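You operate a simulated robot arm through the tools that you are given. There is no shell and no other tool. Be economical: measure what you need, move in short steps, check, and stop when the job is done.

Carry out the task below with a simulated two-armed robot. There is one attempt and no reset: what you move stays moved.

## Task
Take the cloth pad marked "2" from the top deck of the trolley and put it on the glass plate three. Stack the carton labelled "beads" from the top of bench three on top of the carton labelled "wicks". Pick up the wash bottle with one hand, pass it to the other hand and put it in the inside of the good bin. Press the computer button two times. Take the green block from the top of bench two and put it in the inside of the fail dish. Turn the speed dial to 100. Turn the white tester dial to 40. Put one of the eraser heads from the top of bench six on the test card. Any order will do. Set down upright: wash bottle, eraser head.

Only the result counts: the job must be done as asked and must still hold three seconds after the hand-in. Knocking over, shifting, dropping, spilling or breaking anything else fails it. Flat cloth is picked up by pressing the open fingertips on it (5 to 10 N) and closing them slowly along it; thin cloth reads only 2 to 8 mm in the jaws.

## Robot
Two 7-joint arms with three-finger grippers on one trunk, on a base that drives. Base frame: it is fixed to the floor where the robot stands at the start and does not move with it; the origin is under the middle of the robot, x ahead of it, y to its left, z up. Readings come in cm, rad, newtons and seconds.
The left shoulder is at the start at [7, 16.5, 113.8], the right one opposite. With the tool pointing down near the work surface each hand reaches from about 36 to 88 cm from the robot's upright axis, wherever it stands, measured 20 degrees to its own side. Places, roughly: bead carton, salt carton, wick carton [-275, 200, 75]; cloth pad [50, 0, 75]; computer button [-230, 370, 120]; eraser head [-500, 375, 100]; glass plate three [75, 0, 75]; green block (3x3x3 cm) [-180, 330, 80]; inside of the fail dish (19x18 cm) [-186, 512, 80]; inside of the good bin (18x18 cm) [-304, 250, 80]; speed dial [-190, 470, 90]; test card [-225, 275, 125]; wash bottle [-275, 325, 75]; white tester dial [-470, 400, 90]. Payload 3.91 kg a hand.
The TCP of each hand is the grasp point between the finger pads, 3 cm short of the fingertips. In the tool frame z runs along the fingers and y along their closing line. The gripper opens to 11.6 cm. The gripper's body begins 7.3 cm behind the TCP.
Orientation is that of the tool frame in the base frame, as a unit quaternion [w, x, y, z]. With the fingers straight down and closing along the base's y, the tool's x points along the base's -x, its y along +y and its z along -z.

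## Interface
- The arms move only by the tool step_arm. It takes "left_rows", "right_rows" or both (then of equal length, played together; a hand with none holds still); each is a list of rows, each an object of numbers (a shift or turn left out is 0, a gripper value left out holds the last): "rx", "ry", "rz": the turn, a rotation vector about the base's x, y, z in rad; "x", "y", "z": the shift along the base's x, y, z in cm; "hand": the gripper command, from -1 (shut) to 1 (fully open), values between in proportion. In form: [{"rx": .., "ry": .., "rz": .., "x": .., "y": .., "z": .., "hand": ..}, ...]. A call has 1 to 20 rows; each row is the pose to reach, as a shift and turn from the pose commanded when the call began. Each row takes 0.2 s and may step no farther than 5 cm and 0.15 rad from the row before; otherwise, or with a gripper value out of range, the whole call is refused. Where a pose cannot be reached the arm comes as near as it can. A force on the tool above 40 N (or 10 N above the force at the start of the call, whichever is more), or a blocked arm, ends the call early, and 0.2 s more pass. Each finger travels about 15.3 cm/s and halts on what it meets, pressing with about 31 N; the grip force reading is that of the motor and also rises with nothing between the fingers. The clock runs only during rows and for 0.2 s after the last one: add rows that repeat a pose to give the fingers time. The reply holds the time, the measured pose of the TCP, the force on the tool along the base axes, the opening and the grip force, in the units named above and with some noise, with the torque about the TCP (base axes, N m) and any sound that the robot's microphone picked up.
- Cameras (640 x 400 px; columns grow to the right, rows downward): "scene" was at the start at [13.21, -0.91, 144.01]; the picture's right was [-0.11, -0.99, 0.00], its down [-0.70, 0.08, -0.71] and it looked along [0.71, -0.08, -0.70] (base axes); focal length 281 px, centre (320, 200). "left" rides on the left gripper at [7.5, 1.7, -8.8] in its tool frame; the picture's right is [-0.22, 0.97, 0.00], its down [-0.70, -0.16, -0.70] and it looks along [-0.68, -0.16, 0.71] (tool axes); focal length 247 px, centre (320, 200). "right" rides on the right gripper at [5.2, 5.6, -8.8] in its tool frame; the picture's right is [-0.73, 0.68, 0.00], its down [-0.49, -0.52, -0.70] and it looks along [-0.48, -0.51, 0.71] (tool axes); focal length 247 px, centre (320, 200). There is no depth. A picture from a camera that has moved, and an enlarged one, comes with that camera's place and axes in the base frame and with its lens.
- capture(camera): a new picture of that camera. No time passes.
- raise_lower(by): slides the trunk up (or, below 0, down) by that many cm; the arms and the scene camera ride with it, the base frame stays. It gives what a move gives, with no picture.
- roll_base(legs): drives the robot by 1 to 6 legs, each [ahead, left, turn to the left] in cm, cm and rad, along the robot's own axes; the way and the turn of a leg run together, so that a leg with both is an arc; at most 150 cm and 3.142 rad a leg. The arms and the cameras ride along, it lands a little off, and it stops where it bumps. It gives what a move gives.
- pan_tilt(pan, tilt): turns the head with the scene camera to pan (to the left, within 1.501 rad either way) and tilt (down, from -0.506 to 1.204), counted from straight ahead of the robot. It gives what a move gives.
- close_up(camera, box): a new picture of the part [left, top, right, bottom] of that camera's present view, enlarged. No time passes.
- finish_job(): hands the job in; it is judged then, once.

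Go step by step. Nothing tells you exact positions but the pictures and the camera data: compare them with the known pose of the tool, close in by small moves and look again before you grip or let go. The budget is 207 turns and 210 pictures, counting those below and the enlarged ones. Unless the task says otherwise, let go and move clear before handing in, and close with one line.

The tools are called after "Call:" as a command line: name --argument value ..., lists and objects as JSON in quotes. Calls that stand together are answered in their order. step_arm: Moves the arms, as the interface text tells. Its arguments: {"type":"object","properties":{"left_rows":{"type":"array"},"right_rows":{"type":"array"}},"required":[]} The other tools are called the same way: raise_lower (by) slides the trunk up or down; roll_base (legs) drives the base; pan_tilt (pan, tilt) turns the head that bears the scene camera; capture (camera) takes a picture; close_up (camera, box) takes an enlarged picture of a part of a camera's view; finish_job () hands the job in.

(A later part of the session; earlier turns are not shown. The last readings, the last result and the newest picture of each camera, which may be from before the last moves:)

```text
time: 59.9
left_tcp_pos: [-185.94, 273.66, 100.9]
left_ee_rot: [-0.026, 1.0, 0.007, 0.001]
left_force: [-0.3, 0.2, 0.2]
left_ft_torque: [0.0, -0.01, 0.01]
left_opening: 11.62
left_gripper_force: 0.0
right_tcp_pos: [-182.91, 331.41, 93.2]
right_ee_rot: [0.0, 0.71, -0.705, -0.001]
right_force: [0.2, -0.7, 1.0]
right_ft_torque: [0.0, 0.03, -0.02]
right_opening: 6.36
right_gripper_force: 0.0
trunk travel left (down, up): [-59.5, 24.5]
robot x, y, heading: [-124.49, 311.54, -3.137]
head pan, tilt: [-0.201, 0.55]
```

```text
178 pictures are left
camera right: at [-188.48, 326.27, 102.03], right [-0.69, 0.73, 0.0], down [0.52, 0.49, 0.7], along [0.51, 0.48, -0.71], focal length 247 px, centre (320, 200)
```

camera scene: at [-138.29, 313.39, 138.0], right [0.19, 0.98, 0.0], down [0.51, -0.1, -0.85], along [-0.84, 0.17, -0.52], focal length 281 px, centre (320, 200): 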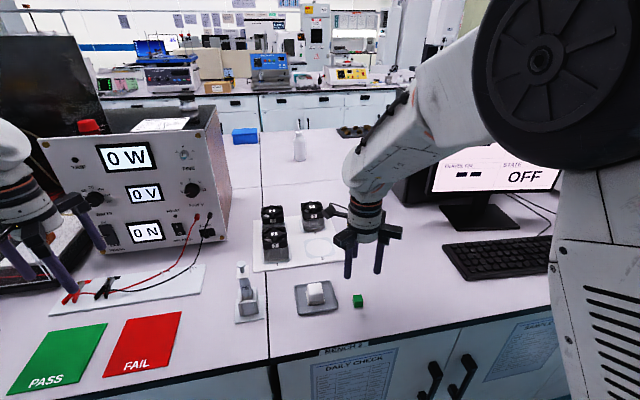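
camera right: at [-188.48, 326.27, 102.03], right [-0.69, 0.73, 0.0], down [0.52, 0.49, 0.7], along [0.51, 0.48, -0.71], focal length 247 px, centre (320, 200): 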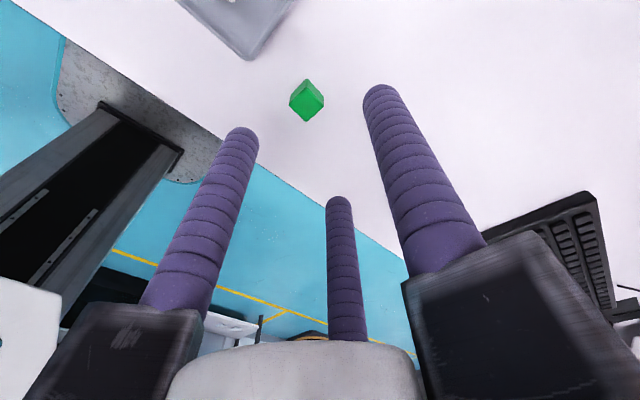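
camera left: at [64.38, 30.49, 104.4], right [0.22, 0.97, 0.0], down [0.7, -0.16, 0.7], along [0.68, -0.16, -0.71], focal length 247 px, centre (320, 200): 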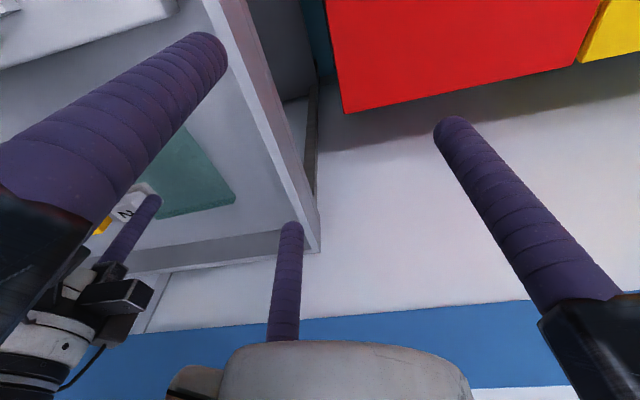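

Both views together place the block at about (-181.7, 331.6) with its centre near z 81. I'll descend partway.

Call:
step_arm --right_rows '[{"x": 1.2, "y": 0.2, "z": -4}, {"x": 1.2, "y": 0.2, "z": -8}, {"x": 1.2, "y": 0.2, "z": -8}]'

Call:
close_up --camera "scene" --box '[280, 220, 440, 320]'

Call:
capture --camera "right"

```text
time: 60.7
left_tcp_pos: [-185.98, 273.66, 100.82]
left_ee_rot: [-0.025, 1.0, 0.007, 0.0]
left_force: [-0.6, 0.2, 0.2]
left_ft_torque: [0.01, 0.01, -0.04]
left_opening: 11.56
left_gripper_force: 0.0
right_tcp_pos: [-181.75, 331.72, 85.33]
right_ee_rot: [0.0, 0.71, -0.704, -0.001]
right_force: [0.6, 0.1, 0.2]
right_ft_torque: [0.05, 0.01, -0.01]
right_opening: 6.39
right_gripper_force: 0.0
trunk travel left (down, up): [-59.5, 24.5]
robot x, y, heading: [-124.67, 311.85, -3.141]
head pan, tilt: [-0.201, 0.55]
```

```text
4.00 times, centred on (360, 270) of scene
camera zoom: at [-138.23, 313.39, 138.01], right [0.19, 0.98, 0.0], down [0.51, -0.1, -0.85], along [-0.84, 0.17, -0.52], focal length 1124 px, centre (160, -80)
```

zoom: 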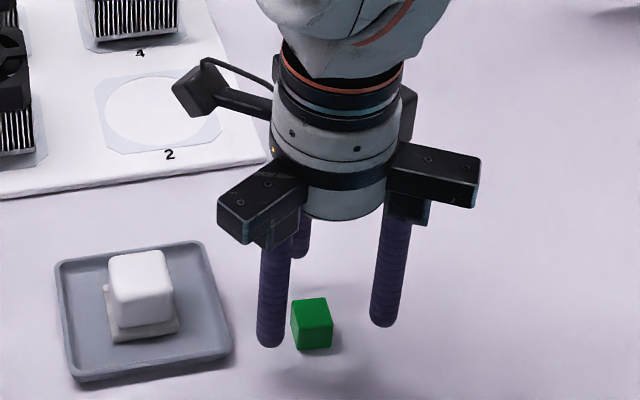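

```text
176 pictures are left
camera right: at [-187.27, 326.41, 94.18], right [-0.69, 0.73, 0.0], down [0.52, 0.49, 0.7], along [0.51, 0.48, -0.71], focal length 247 px, centre (320, 200)
```

right: 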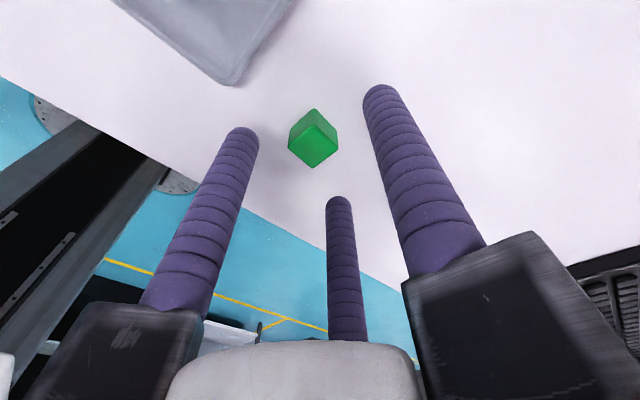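

I'm lined up over the block, so I'll go down, close and check.

Call:
step_arm --right_rows '[{"x": 0.2, "z": -1}, {"x": 0.2, "z": -2.2}, {"x": 0.2, "z": -2.2, "hand": -0.2}, {"x": 0.2, "z": -2.2, "hand": -0.4}, {"x": 0.2, "z": -2.2, "hand": -0.7}, {"x": 0.2, "z": -2.2, "hand": -0.7}]'

Call:
capture --camera "right"

```text
time: 62.1
left_tcp_pos: [-186.03, 273.77, 100.86]
left_ee_rot: [-0.025, 1.0, 0.007, 0.001]
left_force: [-1.0, 0.0, 0.2]
left_ft_torque: [0.0, -0.03, 0.03]
left_opening: 11.6
left_gripper_force: 0.1
right_tcp_pos: [-181.67, 331.61, 83.1]
right_ee_rot: [0.0, 0.71, -0.705, -0.001]
right_force: [0.1, -1.4, 0.0]
right_ft_torque: [0.01, -0.01, 0.0]
right_opening: 2.64
right_gripper_force: 9.3
trunk travel left (down, up): [-59.5, 24.5]
robot x, y, heading: [-124.53, 311.86, -3.136]
head pan, tilt: [-0.201, 0.55]
```

```text
175 pictures are left
camera right: at [-187.14, 326.43, 91.93], right [-0.69, 0.73, 0.0], down [0.52, 0.49, 0.7], along [0.51, 0.48, -0.71], focal length 247 px, centre (320, 200)
```

right: 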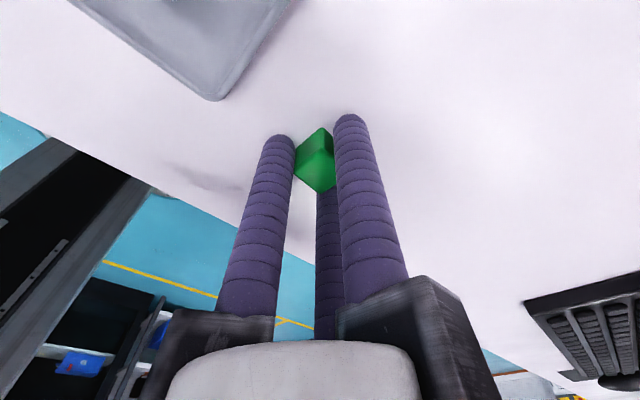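

Now I'll tighten the grip and lift.

Call:
step_arm --right_rows '[{"hand": -0.9}, {"hand": -0.9}, {"z": 1}, {"z": 4}, {"z": 8}, {"z": 12}, {"z": 16}, {"z": 16}]'

Call:
capture --camera "right"

```text
time: 63.9
left_tcp_pos: [-186.08, 273.82, 100.72]
left_ee_rot: [-0.026, 1.0, 0.007, 0.001]
left_force: [0.5, 0.0, -0.6]
left_ft_torque: [-0.02, -0.02, 0.0]
left_opening: 11.61
left_gripper_force: 0.1
right_tcp_pos: [-181.65, 331.51, 99.26]
right_ee_rot: [0.0, 0.71, -0.704, -0.001]
right_force: [-0.4, 0.2, -0.9]
right_ft_torque: [0.03, -0.04, -0.01]
right_opening: 2.52
right_gripper_force: 19.5
trunk travel left (down, up): [-59.5, 24.5]
robot x, y, heading: [-124.82, 311.7, -3.136]
head pan, tilt: [-0.201, 0.55]
```

```text
174 pictures are left
camera right: at [-187.16, 326.39, 107.94], right [-0.69, 0.73, 0.0], down [0.52, 0.49, 0.7], along [0.51, 0.48, -0.71], focal length 247 px, centre (320, 200)
```

right: 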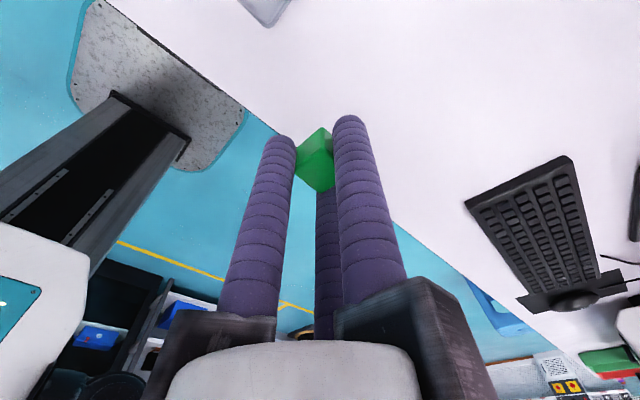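

The block is held. I'll back off, move along the aisle to y≈495 and look for the dish and the speed dial.

Call:
roll_base --legs '[[-40, 0, 0], [0, -150, 0], [0, -30, 0]]'

Call:
pan_tilt --pan 0.1 --tilt 0.4

Call:
capture --camera "scene"

```text
time: 75.1
left_tcp_pos: [-145.54, 455.1, 100.76]
left_ee_rot: [-0.025, 1.0, 0.002, 0.0]
left_force: [-0.9, 0.5, 0.1]
left_ft_torque: [-0.04, 0.04, 0.02]
left_opening: 11.6
left_gripper_force: 0.1
right_tcp_pos: [-140.47, 512.89, 99.23]
right_ee_rot: [0.0, -0.706, 0.708, 0.002]
right_force: [0.5, -1.2, 0.4]
right_ft_torque: [0.02, 0.03, 0.0]
right_opening: 2.54
right_gripper_force: 19.2
trunk travel left (down, up): [-59.5, 24.5]
robot x, y, heading: [-83.79, 492.57, 3.137]
head pan, tilt: [-0.201, 0.55]
```

```text
time: 75.9
left_tcp_pos: [-145.62, 455.1, 100.72]
left_ee_rot: [-0.026, 1.0, 0.002, 0.001]
left_force: [-0.5, 0.2, 0.9]
left_ft_torque: [0.0, -0.04, 0.01]
left_opening: 11.65
left_gripper_force: 0.0
right_tcp_pos: [-140.58, 512.9, 99.13]
right_ee_rot: [0.0, -0.706, 0.708, 0.002]
right_force: [0.8, 0.0, 0.0]
right_ft_torque: [0.01, 0.03, 0.0]
right_opening: 2.52
right_gripper_force: 19.8
trunk travel left (down, up): [-59.5, 24.5]
robot x, y, heading: [-83.74, 492.55, 3.135]
head pan, tilt: [0.099, 0.4]
```

```text
173 pictures are left
camera scene: at [-97.92, 491.49, 139.36], right [-0.09, 1.0, 0.0], down [0.39, 0.04, -0.92], along [-0.92, -0.09, -0.39], focal length 281 px, centre (320, 200)
```

scene: 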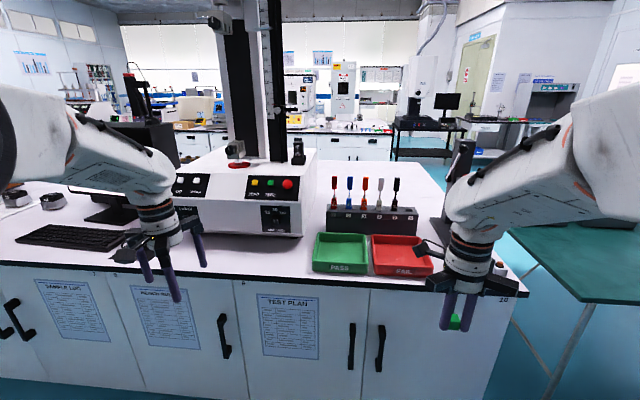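

The red FAIL dish is at about (-188, 513), in front of the right hand, and the tester is to its left. I'll pull the left hand back a little and drive ahead.

Call:
step_arm --left_rows '[{"x": 5}, {"x": 10}, {"x": 13}]'

Call:
roll_base --legs '[[40, 0, 0]]'

Call:
pan_tilt --pan -0.2 --tilt 0.6

Call:
capture --camera "scene"

Call:
capture --camera "right"

```text
time: 76.7
left_tcp_pos: [-132.55, 455.24, 100.9]
left_ee_rot: [-0.026, 1.0, 0.002, 0.0]
left_force: [0.6, 1.3, 1.3]
left_ft_torque: [-0.02, -0.02, -0.02]
left_opening: 11.59
left_gripper_force: 0.1
right_tcp_pos: [-140.46, 513.12, 99.15]
right_ee_rot: [-0.001, -0.706, 0.709, 0.001]
right_force: [-1.0, 0.0, -0.8]
right_ft_torque: [-0.05, 0.01, 0.03]
right_opening: 2.53
right_gripper_force: 19.7
trunk travel left (down, up): [-59.5, 24.5]
robot x, y, heading: [-84.09, 492.39, 3.135]
head pan, tilt: [0.099, 0.4]
```

```text
time: 79.2
left_tcp_pos: [-172.39, 455.34, 100.77]
left_ee_rot: [-0.026, 1.0, 0.002, 0.001]
left_force: [-0.3, 0.8, 0.2]
left_ft_torque: [-0.02, -0.02, -0.02]
left_opening: 11.58
left_gripper_force: 0.0
right_tcp_pos: [-180.5, 513.23, 99.13]
right_ee_rot: [0.0, -0.706, 0.708, 0.001]
right_force: [0.2, 0.6, -0.2]
right_ft_torque: [0.01, -0.02, -0.01]
right_opening: 2.53
right_gripper_force: 19.7
trunk travel left (down, up): [-59.5, 24.5]
robot x, y, heading: [-123.7, 492.54, 3.131]
head pan, tilt: [0.099, 0.4]
```

```text
time: 80.0
left_tcp_pos: [-172.47, 455.31, 100.82]
left_ee_rot: [-0.026, 1.0, 0.002, 0.001]
left_force: [0.1, -0.3, 0.2]
left_ft_torque: [-0.04, -0.02, 0.03]
left_opening: 11.63
left_gripper_force: 0.1
right_tcp_pos: [-180.41, 513.05, 99.14]
right_ee_rot: [0.001, -0.706, 0.708, 0.001]
right_force: [0.9, 0.4, 0.8]
right_ft_torque: [0.03, 0.03, 0.05]
right_opening: 2.54
right_gripper_force: 19.8
trunk travel left (down, up): [-59.5, 24.5]
robot x, y, heading: [-123.75, 492.44, 3.13]
head pan, tilt: [-0.201, 0.6]
```

```text
172 pictures are left
camera scene: at [-137.21, 494.41, 137.55], right [0.2, 0.98, 0.0], down [0.55, -0.12, -0.83], along [-0.81, 0.17, -0.56], focal length 281 px, centre (320, 200)
```

scene: 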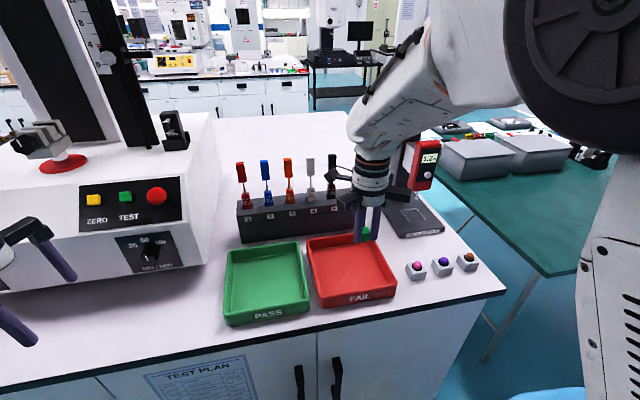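

```text
171 pictures are left
camera right: at [-185.97, 507.96, 107.98], right [-0.68, 0.73, 0.0], down [0.53, 0.48, 0.7], along [0.51, 0.48, -0.71], focal length 247 px, centre (320, 200)
```

right: 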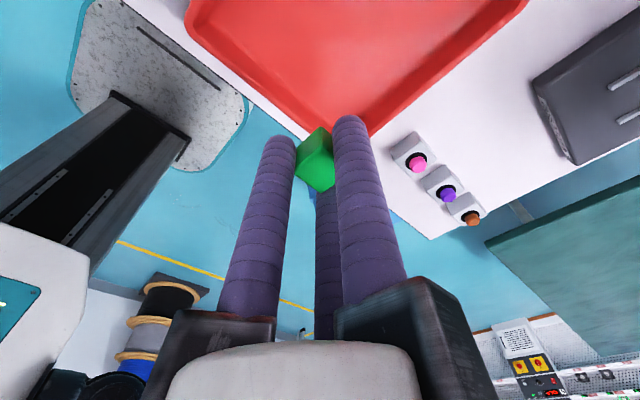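

I'll centre over the FAIL dish and lower in.

Call:
step_arm --right_rows '[{"x": -3, "z": -2}, {"x": -5.5, "z": -5}, {"x": -5.5, "z": -9}, {"x": -5.5, "z": -12}, {"x": -5.5, "z": -14}, {"x": -5.5, "z": -14.8}, {"x": -5.5, "z": -15.2}, {"x": -5.5, "z": -15.2}]'

Call:
capture --camera "right"

Call:
close_up --camera "scene" --box '[280, 220, 440, 320]'

```text
time: 81.8
left_tcp_pos: [-172.47, 455.43, 100.83]
left_ee_rot: [-0.026, 1.0, 0.002, 0.002]
left_force: [-0.4, 0.4, 0.2]
left_ft_torque: [0.0, -0.01, -0.04]
left_opening: 11.59
left_gripper_force: 0.0
right_tcp_pos: [-185.94, 513.19, 83.89]
right_ee_rot: [0.0, -0.706, 0.709, 0.001]
right_force: [-0.2, -0.7, 0.3]
right_ft_torque: [0.03, 0.01, 0.05]
right_opening: 2.48
right_gripper_force: 19.2
trunk travel left (down, up): [-59.5, 24.5]
robot x, y, heading: [-123.59, 492.45, 3.137]
head pan, tilt: [-0.201, 0.6]
```

```text
170 pictures are left
camera right: at [-191.48, 507.98, 92.74], right [-0.68, 0.73, 0.0], down [0.53, 0.48, 0.7], along [0.51, 0.48, -0.71], focal length 247 px, centre (320, 200)
```

right: 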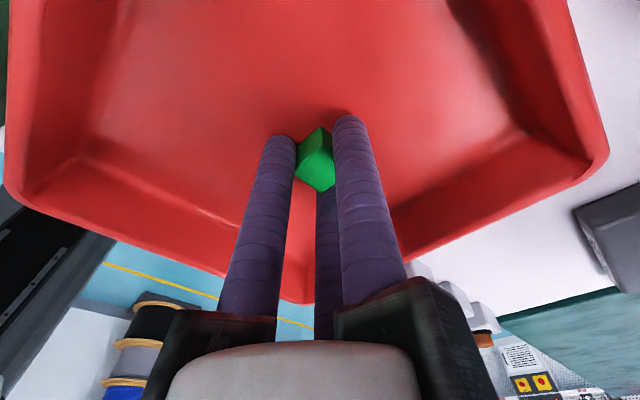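

```text
4.00 times, centred on (360, 270) of scene
camera zoom: at [-137.22, 494.41, 137.54], right [0.2, 0.98, 0.0], down [0.55, -0.12, -0.82], along [-0.81, 0.17, -0.57], focal length 1124 px, centre (160, -80)
```

zoom: 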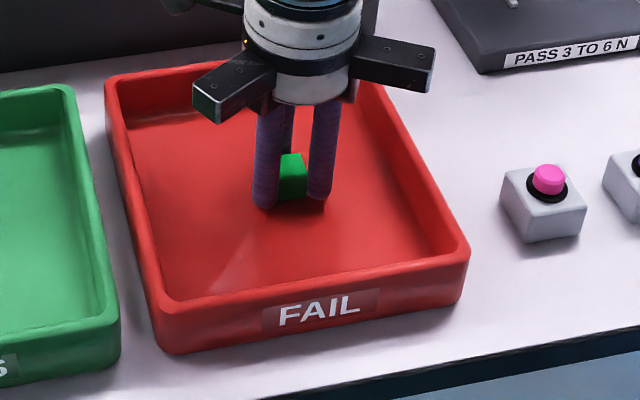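

Next I lower the last few millimetres, release and lift.

Call:
step_arm --right_rows '[{"z": -0.3}, {"z": -0.3, "hand": -0.5}, {"z": -0.3, "hand": -0.2}, {"z": -0.3, "hand": 0}, {"z": -0.3, "hand": 0}, {"z": 3}, {"z": 7}, {"z": 11}, {"z": 15}, {"z": 17}]'

Call:
capture --camera "scene"

Call:
close_up --camera "scene" --box '[80, 160, 240, 260]'

```text
time: 84.0
left_tcp_pos: [-172.55, 455.34, 100.71]
left_ee_rot: [-0.026, 1.0, 0.001, 0.001]
left_force: [0.2, 0.5, 0.0]
left_ft_torque: [0.0, 0.01, -0.01]
left_opening: 11.62
left_gripper_force: 0.0
right_tcp_pos: [-185.89, 513.1, 101.08]
right_ee_rot: [0.001, -0.706, 0.708, 0.0]
right_force: [0.5, 0.7, 0.0]
right_ft_torque: [0.01, -0.05, 0.01]
right_opening: 5.79
right_gripper_force: 0.1
trunk travel left (down, up): [-59.5, 24.5]
robot x, y, heading: [-123.6, 492.33, 3.14]
head pan, tilt: [-0.201, 0.6]
```

```text
168 pictures are left
camera scene: at [-137.24, 494.41, 137.54], right [0.2, 0.98, 0.0], down [0.55, -0.12, -0.82], along [-0.81, 0.17, -0.57], focal length 281 px, centre (320, 200)
```

scene: 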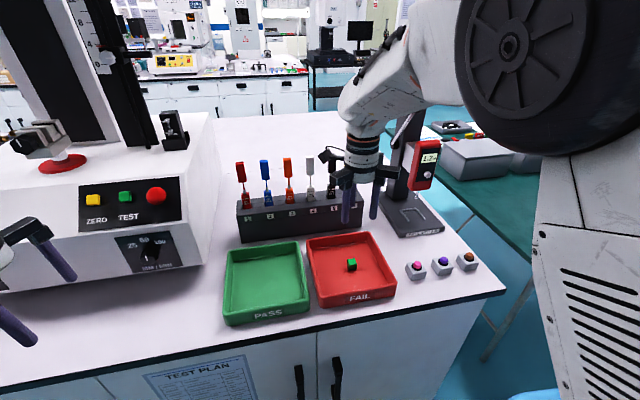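

```text
4.00 times, centred on (160, 210) of scene
camera zoom: at [-137.24, 494.41, 137.54], right [0.2, 0.98, 0.0], down [0.55, -0.12, -0.82], along [-0.81, 0.17, -0.57], focal length 1124 px, centre (960, 160)
```

zoom: 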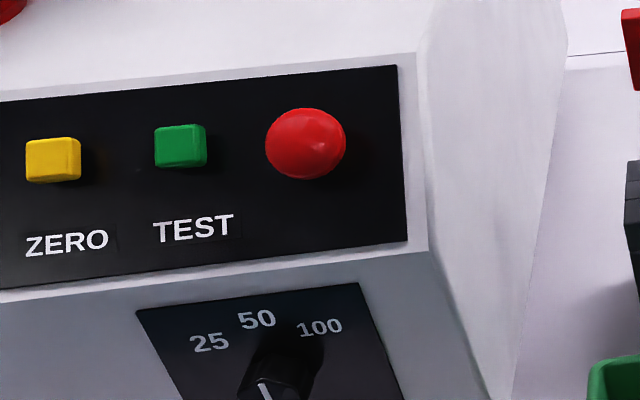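

The block is in the dish. Next is the speed dial on this tester, so I'll zoom in on it.

Call:
close_up --camera "scene" --box '[110, 225, 190, 275]'

Call:
capture --camera "left"

```text
8.00 times, centred on (150, 250) of scene
camera zoom: at [-137.24, 494.41, 137.54], right [0.2, 0.98, 0.0], down [0.55, -0.12, -0.82], along [-0.81, 0.17, -0.57], focal length 2248 px, centre (1680, -200)
```

zoom: 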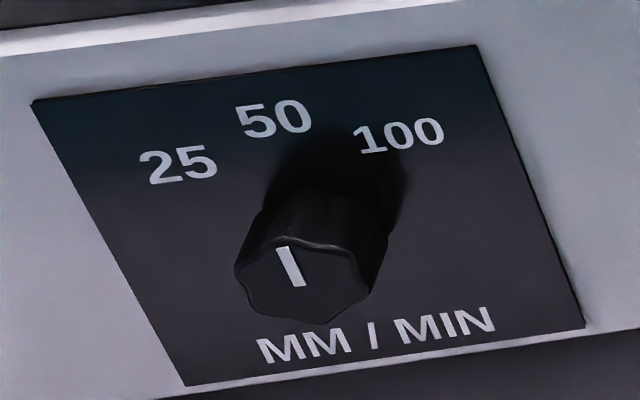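

```text
165 pictures are left
camera left: at [-165.04, 453.2, 109.58], right [-0.22, -0.97, -0.05], down [-0.7, 0.12, 0.71], along [-0.68, 0.19, -0.71], focal length 247 px, centre (320, 200)
```

left: 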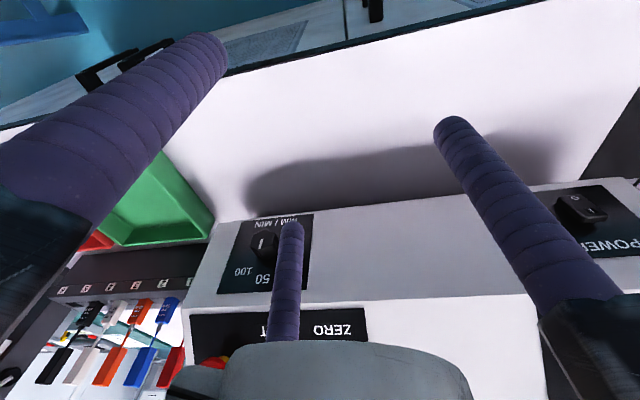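

The knob tip is at about (-187.5, 466.2, 91.8) on a vertical panel at x≈-190, pointing at 50; "100" is about 46° clockwise. I'll back up a little and point the left hand forward.

Call:
roll_base --legs '[[-17, 0, 0]]'

Call:
step_arm --left_rows '[{"rx": -0.004, "ry": 0.14, "rz": 0.004, "x": -2, "y": 1}, {"rx": -0.008, "ry": 0.28, "rz": 0.008, "x": -4, "y": 2}, {"rx": -0.011, "ry": 0.42, "rz": 0.011, "x": -6, "y": 3}, {"rx": -0.015, "ry": 0.56, "rz": 0.015, "x": -8, "y": 4}, {"rx": -0.018, "ry": 0.7, "rz": 0.018, "x": -10, "y": 5}, {"rx": -0.022, "ry": 0.84, "rz": 0.022, "x": -12, "y": 6}, {"rx": -0.026, "ry": 0.98, "rz": 0.026, "x": -14, "y": 7}, {"rx": -0.03, "ry": 1.12, "rz": 0.03, "x": -15, "y": 8}, {"rx": -0.033, "ry": 1.26, "rz": 0.033, "x": -16, "y": 9}, {"rx": -0.037, "ry": 1.4, "rz": 0.037, "x": -16.5, "y": 10}, {"rx": -0.041, "ry": 1.54, "rz": 0.041, "x": -16.5, "y": 11}, {"rx": -0.041, "ry": 1.57, "rz": 0.041, "x": -16.5, "y": 11}, {"rx": -0.041, "ry": 1.57, "rz": 0.041, "x": -16.5, "y": 11}]'

Call:
pan_tilt --pan 0.2 --tilt 0.5

Call:
capture --camera "scene"

Call:
capture --camera "left"

```text
time: 85.4
left_tcp_pos: [-155.56, 455.39, 100.86]
left_ee_rot: [-0.026, 1.0, 0.001, 0.0]
left_force: [0.0, -0.3, 0.6]
left_ft_torque: [-0.01, 0.01, 0.0]
left_opening: 11.6
left_gripper_force: 0.0
right_tcp_pos: [-168.93, 513.09, 100.95]
right_ee_rot: [0.001, -0.706, 0.708, 0.002]
right_force: [0.3, -0.1, 0.9]
right_ft_torque: [0.03, 0.05, -0.02]
right_opening: 5.81
right_gripper_force: 0.1
trunk travel left (down, up): [-59.5, 24.5]
robot x, y, heading: [-106.34, 492.54, 3.13]
head pan, tilt: [-0.201, 0.6]
```

```text
time: 88.2
left_tcp_pos: [-172.25, 460.13, 108.44]
left_ee_rot: [-0.031, 0.783, 0.018, -0.622]
left_force: [1.3, 0.1, 0.1]
left_ft_torque: [0.0, 0.02, -0.02]
left_opening: 11.58
left_gripper_force: 0.0
left hand out of reach, approached as far as the arm can: row 9, 10, 11, 12, 13
right_tcp_pos: [-168.93, 513.12, 101.05]
right_ee_rot: [0.0, -0.706, 0.708, 0.001]
right_force: [0.9, -0.1, -0.4]
right_ft_torque: [0.01, 0.0, -0.06]
right_opening: 5.79
right_gripper_force: 0.1
trunk travel left (down, up): [-59.5, 24.5]
robot x, y, heading: [-106.83, 492.58, 3.132]
head pan, tilt: [-0.201, 0.6]
```

```text
time: 89.1
left_tcp_pos: [-172.31, 460.14, 108.19]
left_ee_rot: [-0.031, 0.784, 0.018, -0.62]
left_force: [0.0, -0.1, -0.1]
left_ft_torque: [0.01, 0.03, 0.0]
left_opening: 11.6
left_gripper_force: 0.1
right_tcp_pos: [-168.93, 513.04, 100.94]
right_ee_rot: [0.0, -0.706, 0.708, 0.002]
right_force: [0.3, 0.8, 0.0]
right_ft_torque: [-0.04, 0.0, 0.01]
right_opening: 5.8
right_gripper_force: 0.0
trunk travel left (down, up): [-59.5, 24.5]
robot x, y, heading: [-106.42, 492.49, 3.139]
head pan, tilt: [0.201, 0.499]
```

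```text
164 pictures are left
camera scene: at [-120.59, 490.77, 138.45], right [-0.19, 0.98, 0.0], down [0.47, 0.09, -0.88], along [-0.86, -0.17, -0.48], focal length 281 px, centre (320, 200)
```

scene: 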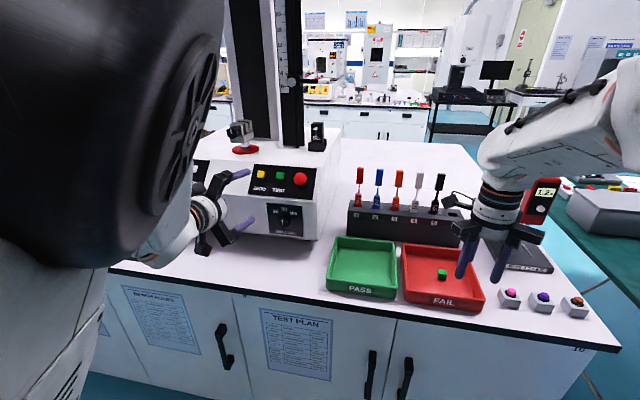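

```text
163 pictures are left
camera left: at [-162.1, 458.71, 102.86], right [-0.06, -0.99, 0.15], down [0.52, 0.09, 0.85], along [-0.85, 0.13, 0.51], focal length 247 px, centre (320, 200)
```

left: 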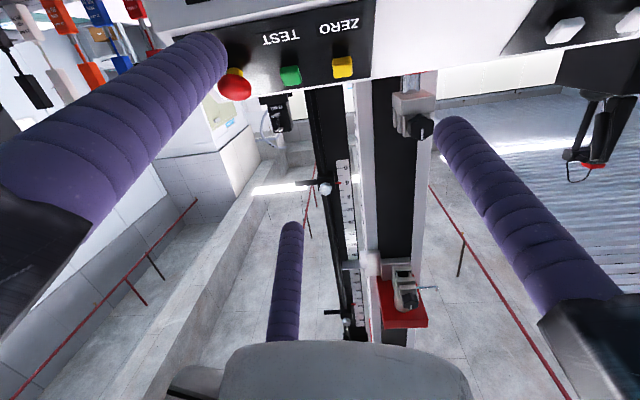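

The left hand can't point fully forward so close to the body. I'll back the base up 15 cm and extend the arm instead.

Call:
roll_base --legs '[[-15, 0, 0]]'

Call:
step_arm --left_rows '[{"x": -3}, {"x": -6, "z": -2}, {"x": -9, "z": -4}, {"x": -12, "z": -6}, {"x": -15, "z": -9}, {"x": -15, "z": -9}]'

Call:
capture --camera "scene"

Call:
capture --camera "left"

```text
time: 90.5
left_tcp_pos: [-157.56, 460.13, 108.09]
left_ee_rot: [-0.032, 0.784, 0.017, -0.62]
left_force: [0.5, -0.3, -0.2]
left_ft_torque: [0.02, -0.02, 0.02]
left_opening: 11.59
left_gripper_force: 0.1
right_tcp_pos: [-154.06, 513.1, 100.99]
right_ee_rot: [0.0, -0.706, 0.709, 0.001]
right_force: [0.3, 0.6, 0.6]
right_ft_torque: [0.03, -0.02, -0.03]
right_opening: 5.79
right_gripper_force: 0.1
trunk travel left (down, up): [-59.5, 24.5]
robot x, y, heading: [-91.7, 492.51, 3.133]
head pan, tilt: [0.201, 0.499]
```

```text
time: 91.9
left_tcp_pos: [-173.84, 457.38, 102.11]
left_ee_rot: [-0.042, 0.795, 0.039, -0.604]
left_force: [0.2, -0.7, -0.7]
left_ft_torque: [0.0, 0.03, -0.02]
left_opening: 11.63
left_gripper_force: 0.1
left hand out of reach, approached as far as the arm can: row 2, 3, 4, 5, 6
right_tcp_pos: [-154.41, 513.09, 100.82]
right_ee_rot: [0.001, -0.705, 0.709, 0.0]
right_force: [-0.3, 0.4, 0.2]
right_ft_torque: [0.01, -0.04, 0.0]
right_opening: 5.83
right_gripper_force: 0.0
trunk travel left (down, up): [-59.5, 24.5]
robot x, y, heading: [-92.05, 492.28, 3.135]
head pan, tilt: [0.201, 0.499]
```

```text
162 pictures are left
camera scene: at [-106.15, 490.59, 138.41], right [-0.19, 0.98, 0.0], down [0.47, 0.09, -0.88], along [-0.86, -0.17, -0.48], focal length 281 px, centre (320, 200)
```

scene: 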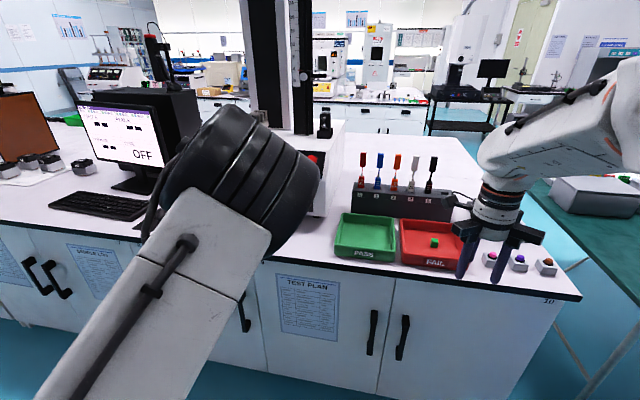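

```text
161 pictures are left
camera left: at [-163.27, 456.47, 97.15], right [-0.05, -0.99, 0.1], down [0.48, 0.07, 0.87], along [-0.87, 0.09, 0.48], focal length 247 px, centre (320, 200)
```

left: 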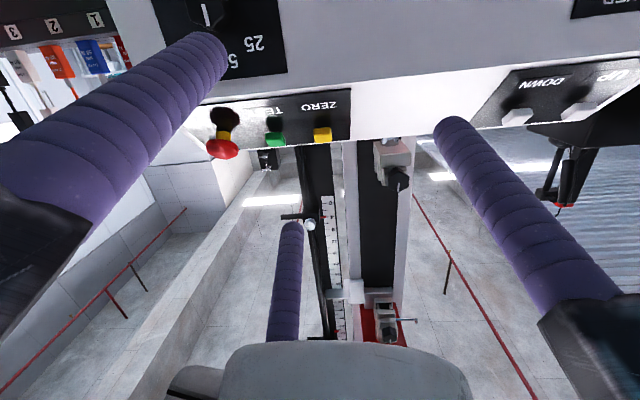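

The wrist limit comes from the high shoulder. I'll back off, lower the trunk so the arm can lie level, and bring the hand to height again.

Call:
roll_base --legs '[[-22, 0, 0]]'

Call:
raise_lower --by -18

Call:
step_arm --left_rows '[{"z": 3}, {"z": 6}, {"z": 9}, {"z": 12}, {"z": 15}, {"z": 18}, {"z": 18}, {"z": 18}]'

Call:
capture --camera "scene"

```text
time: 93.6
left_tcp_pos: [-151.56, 457.09, 101.98]
left_ee_rot: [-0.035, 0.797, 0.039, -0.602]
left_force: [0.0, -0.5, 0.4]
left_ft_torque: [-0.01, -0.02, 0.01]
left_opening: 11.61
left_gripper_force: 0.1
right_tcp_pos: [-132.21, 512.89, 100.86]
right_ee_rot: [0.0, -0.705, 0.709, 0.001]
right_force: [-0.5, -0.4, 0.3]
right_ft_torque: [0.0, 0.03, 0.0]
right_opening: 5.79
right_gripper_force: 0.0
trunk travel left (down, up): [-59.5, 24.5]
robot x, y, heading: [-70.02, 492.19, 3.132]
head pan, tilt: [0.201, 0.499]
```

```text
time: 95.6
left_tcp_pos: [-151.38, 456.87, 84.05]
left_ee_rot: [-0.036, 0.796, 0.041, -0.602]
left_force: [-0.1, 0.9, 0.6]
left_ft_torque: [0.0, 0.02, -0.01]
left_opening: 11.59
left_gripper_force: 0.1
right_tcp_pos: [-132.31, 513.01, 82.93]
right_ee_rot: [0.0, -0.706, 0.708, 0.001]
right_force: [0.2, -0.5, -0.2]
right_ft_torque: [-0.05, 0.0, 0.01]
right_opening: 5.8
right_gripper_force: 0.1
trunk travel left (down, up): [-41.5, 42.5]
robot x, y, heading: [-70.12, 492.63, 3.134]
head pan, tilt: [0.201, 0.499]
```

```text
time: 97.4
left_tcp_pos: [-151.58, 457.03, 102.0]
left_ee_rot: [-0.037, 0.797, 0.037, -0.602]
left_force: [0.0, 0.0, 0.4]
left_ft_torque: [0.0, -0.02, 0.01]
left_opening: 11.59
left_gripper_force: 0.0
right_tcp_pos: [-132.25, 512.8, 82.95]
right_ee_rot: [0.0, -0.706, 0.709, 0.002]
right_force: [0.3, -0.4, -0.4]
right_ft_torque: [-0.03, 0.03, 0.03]
right_opening: 5.77
right_gripper_force: 0.1
trunk travel left (down, up): [-41.5, 42.5]
robot x, y, heading: [-70.21, 492.31, 3.133]
head pan, tilt: [0.201, 0.499]
```

```text
160 pictures are left
camera scene: at [-83.9, 490.49, 120.46], right [-0.19, 0.98, 0.0], down [0.47, 0.09, -0.88], along [-0.86, -0.17, -0.48], focal length 281 px, centre (320, 200)
```

scene: 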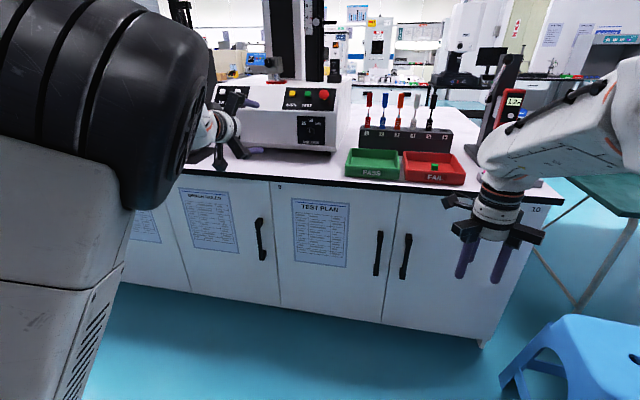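

The commanded pose apparently resets to what was reached, so I'll ask for the remaining rotation now.

Call:
step_arm --left_rows '[{"rx": -0.05, "ry": 0.1, "x": -1, "y": 2}, {"rx": -0.1, "ry": 0.2, "x": -2, "y": 4, "z": -2}, {"rx": -0.104, "ry": 0.276, "x": -2, "y": 6, "z": -5}, {"rx": -0.104, "ry": 0.276, "x": -2, "y": 8, "z": -8}, {"rx": -0.104, "ry": 0.276, "x": -2, "y": 9.2, "z": -10}, {"rx": -0.104, "ry": 0.276, "x": -2, "y": 9.2, "z": -10}]'

Call:
capture --camera "scene"

```text
time: 99.0
left_tcp_pos: [-155.59, 458.64, 98.62]
left_ee_rot: [-0.017, 0.734, 0.035, -0.678]
left_force: [-0.6, 0.1, -0.1]
left_ft_torque: [0.0, 0.02, 0.05]
left_opening: 11.62
left_gripper_force: 0.1
left hand out of reach, approached as far as the arm can: row 3, 4, 5, 6
right_tcp_pos: [-132.19, 512.8, 82.91]
right_ee_rot: [0.001, -0.705, 0.709, 0.0]
right_force: [0.2, -0.2, 0.3]
right_ft_torque: [0.02, 0.03, 0.02]
right_opening: 5.8
right_gripper_force: 0.0
trunk travel left (down, up): [-41.5, 42.5]
robot x, y, heading: [-69.7, 492.1, 3.133]
head pan, tilt: [0.201, 0.499]
stopped in row 6 (left hand): the arm was blocked; the commanded pose is now the measured one
```

```text
159 pictures are left
camera scene: at [-83.94, 490.46, 120.45], right [-0.19, 0.98, 0.0], down [0.47, 0.09, -0.88], along [-0.86, -0.17, -0.48], focal length 281 px, centre (320, 200)
```

scene: 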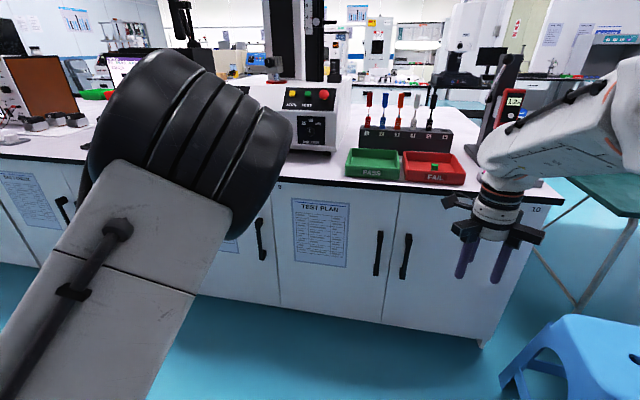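

I don't need a fully level hand: with the fingers pitched about 60° forward I can still turn the knob about the x axis. I'll go back to an easier posture.

Call:
step_arm --left_rows '[{"rx": -0.02, "ry": -0.12, "x": 2}, {"rx": -0.04, "ry": -0.24, "x": 4}, {"rx": -0.06, "ry": -0.36, "x": 5}, {"rx": -0.07, "ry": -0.45, "x": 5}, {"rx": -0.07, "ry": -0.45, "x": 5}]'

Call:
raise_lower --by 16

Call:
capture --camera "scene"

```text
time: 100.2
left_tcp_pos: [-150.51, 459.09, 98.75]
left_ee_rot: [0.016, 0.867, 0.012, -0.498]
left_force: [0.1, -0.3, 0.9]
left_ft_torque: [0.01, 0.0, 0.0]
left_opening: 11.59
left_gripper_force: 0.0
right_tcp_pos: [-132.26, 512.89, 82.95]
right_ee_rot: [0.0, -0.705, 0.709, 0.001]
right_force: [-0.2, -1.0, -0.5]
right_ft_torque: [0.01, 0.01, 0.01]
right_opening: 5.79
right_gripper_force: 0.0
trunk travel left (down, up): [-41.5, 42.5]
robot x, y, heading: [-69.97, 492.19, 3.134]
head pan, tilt: [0.201, 0.499]
```

```text
time: 102.0
left_tcp_pos: [-150.62, 459.2, 114.71]
left_ee_rot: [0.016, 0.867, 0.012, -0.497]
left_force: [-0.6, 0.3, -0.3]
left_ft_torque: [-0.02, -0.01, 0.04]
left_opening: 11.59
left_gripper_force: 0.0
right_tcp_pos: [-132.3, 512.87, 98.84]
right_ee_rot: [0.001, -0.706, 0.709, 0.0]
right_force: [-0.3, 0.0, 0.9]
right_ft_torque: [0.0, -0.03, 0.04]
right_opening: 5.82
right_gripper_force: 0.0
trunk travel left (down, up): [-57.5, 26.5]
robot x, y, heading: [-70.08, 492.39, 3.132]
head pan, tilt: [0.201, 0.499]
```

```text
158 pictures are left
camera scene: at [-83.96, 490.49, 136.44], right [-0.19, 0.98, 0.0], down [0.47, 0.09, -0.88], along [-0.86, -0.17, -0.48], focal length 281 px, centre (320, 200)
```

scene: 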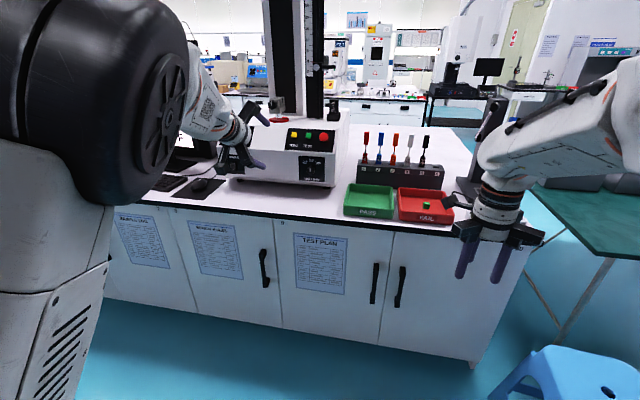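

The hand is pitched 60°. I'll lower it to knob height and test the turn in free space before approaching.

Call:
step_arm --left_rows '[{"y": 2, "z": -4, "hand": 0.1}, {"y": 4, "z": -8}, {"y": 6, "z": -12}, {"y": 7, "z": -16}, {"y": 7, "z": -20}, {"y": 7, "z": -22.9}, {"y": 7, "z": -22.9, "rx": -0.14}, {"y": 7, "z": -22.9, "rx": -0.28}, {"y": 7, "z": -22.9, "rx": -0.42}, {"y": 7, "z": -22.9, "rx": -0.56}, {"y": 7, "z": -22.9, "rx": -0.7}, {"y": 7, "z": -22.9, "rx": -0.82}, {"y": 7, "z": -22.9, "rx": -0.82}]'

Call:
capture --camera "scene"

```text
time: 104.8
left_tcp_pos: [-150.37, 463.73, 91.48]
left_ee_rot: [0.351, 0.801, -0.163, -0.456]
left_force: [-0.1, -0.3, 0.1]
left_ft_torque: [0.01, -0.01, -0.03]
left_opening: 6.4
left_gripper_force: 0.1
right_tcp_pos: [-132.18, 512.91, 98.96]
right_ee_rot: [0.0, -0.706, 0.709, 0.001]
right_force: [-0.5, 0.1, -0.4]
right_ft_torque: [0.02, 0.01, -0.03]
right_opening: 5.82
right_gripper_force: 0.0
trunk travel left (down, up): [-57.5, 26.5]
robot x, y, heading: [-69.77, 492.11, 3.127]
head pan, tilt: [0.201, 0.499]
```

```text
157 pictures are left
camera scene: at [-83.92, 490.46, 136.45], right [-0.19, 0.98, 0.0], down [0.47, 0.09, -0.88], along [-0.86, -0.17, -0.48], focal length 281 px, centre (320, 200)
```

scene: 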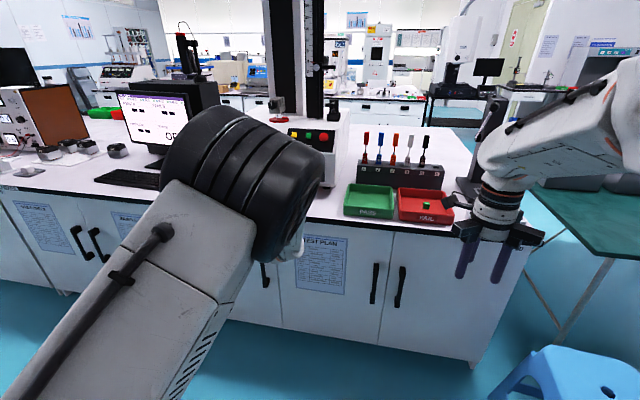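

The turn is reachable but near a limit. I'll use a symmetric range instead, starting tilted +0.4, so I roll back to that now.

Call:
step_arm --left_rows '[{"rx": 0.14}, {"rx": 0.28}, {"rx": 0.42}, {"rx": 0.56}, {"rx": 0.7}, {"rx": 0.84}, {"rx": 0.98}, {"rx": 1.12}, {"rx": 1.22}, {"rx": 1.22}]'

Call:
capture --camera "scene"

```text
time: 107.0
left_tcp_pos: [-150.54, 466.25, 91.71]
left_ee_rot: [-0.157, 0.853, 0.111, -0.486]
left_force: [-0.3, 0.4, 0.5]
left_ft_torque: [0.03, 0.0, 0.03]
left_opening: 6.35
left_gripper_force: 0.0
right_tcp_pos: [-132.16, 512.93, 98.87]
right_ee_rot: [0.001, -0.705, 0.709, 0.002]
right_force: [0.3, 0.3, -0.5]
right_ft_torque: [0.01, 0.03, -0.02]
right_opening: 5.81
right_gripper_force: 0.1
trunk travel left (down, up): [-57.5, 26.5]
robot x, y, heading: [-70.23, 492.0, 3.131]
head pan, tilt: [0.201, 0.499]
```

```text
156 pictures are left
camera scene: at [-83.94, 490.55, 136.45], right [-0.19, 0.98, 0.0], down [0.47, 0.09, -0.88], along [-0.86, -0.17, -0.48], focal length 281 px, centre (320, 200)
```

scene: 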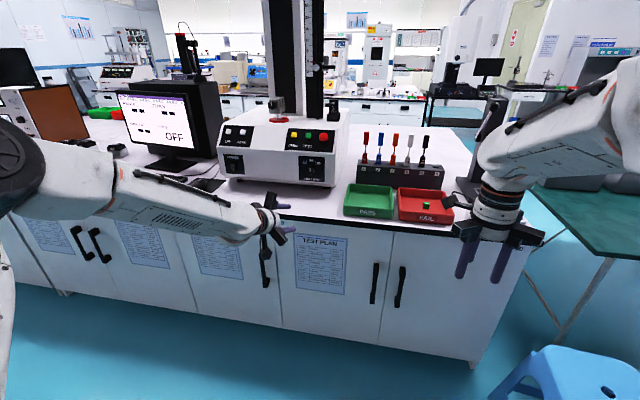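

That posture is comfortable. I'll drive ahead until the fingertips are just short of the knob.

Call:
roll_base --legs '[[28, 0, 0]]'

Call:
close_up --camera "scene" --box '[160, 120, 400, 270]'

Call:
capture --camera "left"

```text
time: 108.9
left_tcp_pos: [-178.37, 466.28, 91.73]
left_ee_rot: [-0.157, 0.853, 0.111, -0.485]
left_force: [-0.1, -0.5, -0.1]
left_ft_torque: [0.04, 0.02, -0.01]
left_opening: 6.37
left_gripper_force: 0.0
right_tcp_pos: [-160.2, 513.05, 98.94]
right_ee_rot: [0.0, -0.705, 0.709, 0.001]
right_force: [0.4, -0.5, -0.6]
right_ft_torque: [0.0, -0.05, 0.02]
right_opening: 5.82
right_gripper_force: 0.1
trunk travel left (down, up): [-57.5, 26.5]
robot x, y, heading: [-97.81, 492.8, 3.129]
head pan, tilt: [0.201, 0.499]
```

```text
2.67 times, centred on (280, 195) of scene
camera zoom: at [-111.86, 490.71, 136.45], right [-0.19, 0.98, 0.0], down [0.47, 0.09, -0.88], along [-0.86, -0.17, -0.48], focal length 750 px, centre (427, 213)
```

zoom: 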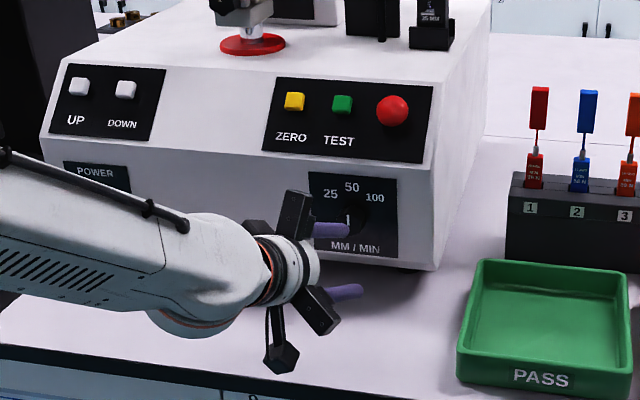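

```text
154 pictures are left
camera left: at [-167.01, 465.82, 89.47], right [-0.08, -0.98, -0.19], down [0.25, -0.2, 0.95], along [-0.97, 0.03, 0.26], focal length 247 px, centre (320, 200)
```

left: 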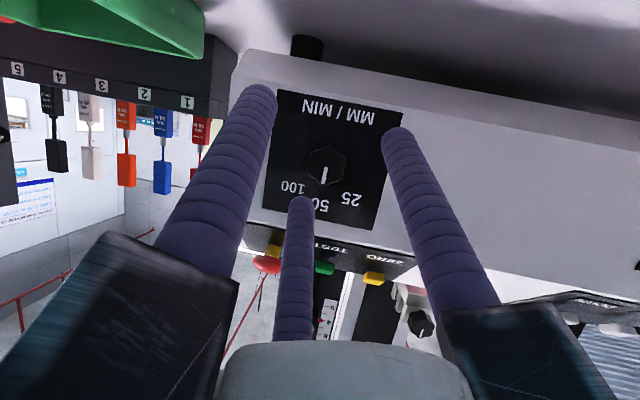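

The left camera shows the knob centred between the fingers, at about y 466.4, z 92. I'll shift slightly and advance around it.

Call:
step_arm --left_rows '[{"y": -0.3, "z": 1.3}, {"x": -3, "y": -0.3, "z": 1.3}, {"x": -5.5, "y": -0.3, "z": 1.3}, {"x": -7, "y": -0.3, "z": 1.3}, {"x": -7.6, "y": -0.3, "z": 1.3}, {"x": -7.6, "y": -0.3, "z": 1.3}]'

Call:
capture --camera "left"

Call:
close_up --camera "scene" --box '[220, 160, 340, 235]'

```text
time: 110.5
left_tcp_pos: [-185.43, 466.07, 93.43]
left_ee_rot: [-0.157, 0.853, 0.109, -0.486]
left_force: [29.2, -0.3, 6.3]
left_ft_torque: [0.16, 0.93, -0.3]
left_opening: 5.99
left_gripper_force: 0.0
right_tcp_pos: [-159.77, 512.93, 99.17]
right_ee_rot: [-0.002, -0.706, 0.709, 0.003]
right_force: [1.2, -0.1, 0.3]
right_ft_torque: [0.01, -0.01, 0.01]
right_opening: 5.81
right_gripper_force: 0.0
trunk travel left (down, up): [-57.5, 26.5]
robot x, y, heading: [-97.84, 492.4, 3.138]
head pan, tilt: [0.201, 0.499]
stopped in row 6 (left hand): the force on the tool passed its limit at 41 N (the readings are from after the stop); the commanded pose is now the measured one
```

```text
153 pictures are left
camera left: at [-173.9, 465.48, 91.1], right [-0.08, -0.98, -0.19], down [0.25, -0.2, 0.95], along [-0.97, 0.03, 0.26], focal length 247 px, centre (320, 200)
```

left: 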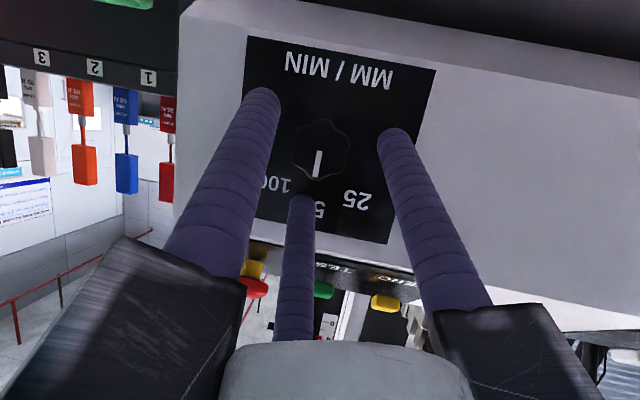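

```text
5.33 times, centred on (280, 198) of scene
camera zoom: at [-111.12, 490.68, 136.52], right [-0.19, 0.98, 0.0], down [0.47, 0.09, -0.88], along [-0.86, -0.17, -0.48], focal length 1499 px, centre (533, 213)
```

zoom: 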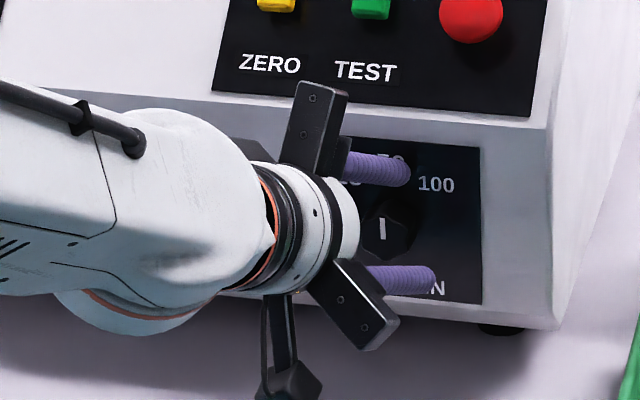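

The fingertips have reached the panel, with the knob between them. I'll ease back 4 mm and close.

Call:
step_arm --left_rows '[{"x": 0.5}, {"x": 0.5, "hand": -0.1}, {"x": 0.5, "hand": -0.3}, {"x": 0.5, "hand": -0.6}, {"x": 0.5, "hand": -0.6}]'

Call:
capture --camera "left"

```text
time: 111.7
left_tcp_pos: [-184.98, 466.08, 93.52]
left_ee_rot: [-0.157, 0.852, 0.109, -0.487]
left_force: [13.2, -6.2, 16.5]
left_ft_torque: [-0.05, 0.23, -0.13]
left_opening: 2.97
left_gripper_force: 19.0
right_tcp_pos: [-159.79, 512.94, 99.12]
right_ee_rot: [-0.002, -0.706, 0.708, 0.003]
right_force: [-0.8, 1.2, -0.3]
right_ft_torque: [-0.02, 0.01, 0.04]
right_opening: 5.8
right_gripper_force: 0.1
trunk travel left (down, up): [-57.5, 26.5]
robot x, y, heading: [-97.61, 492.61, 3.128]
head pan, tilt: [0.201, 0.499]
```

```text
151 pictures are left
camera left: at [-173.57, 465.56, 91.09], right [-0.08, -0.98, -0.19], down [0.25, -0.2, 0.95], along [-0.97, 0.03, 0.26], focal length 247 px, centre (320, 200)
```

left: 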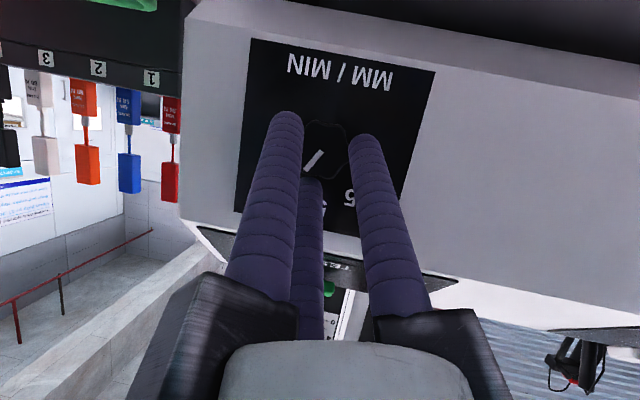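

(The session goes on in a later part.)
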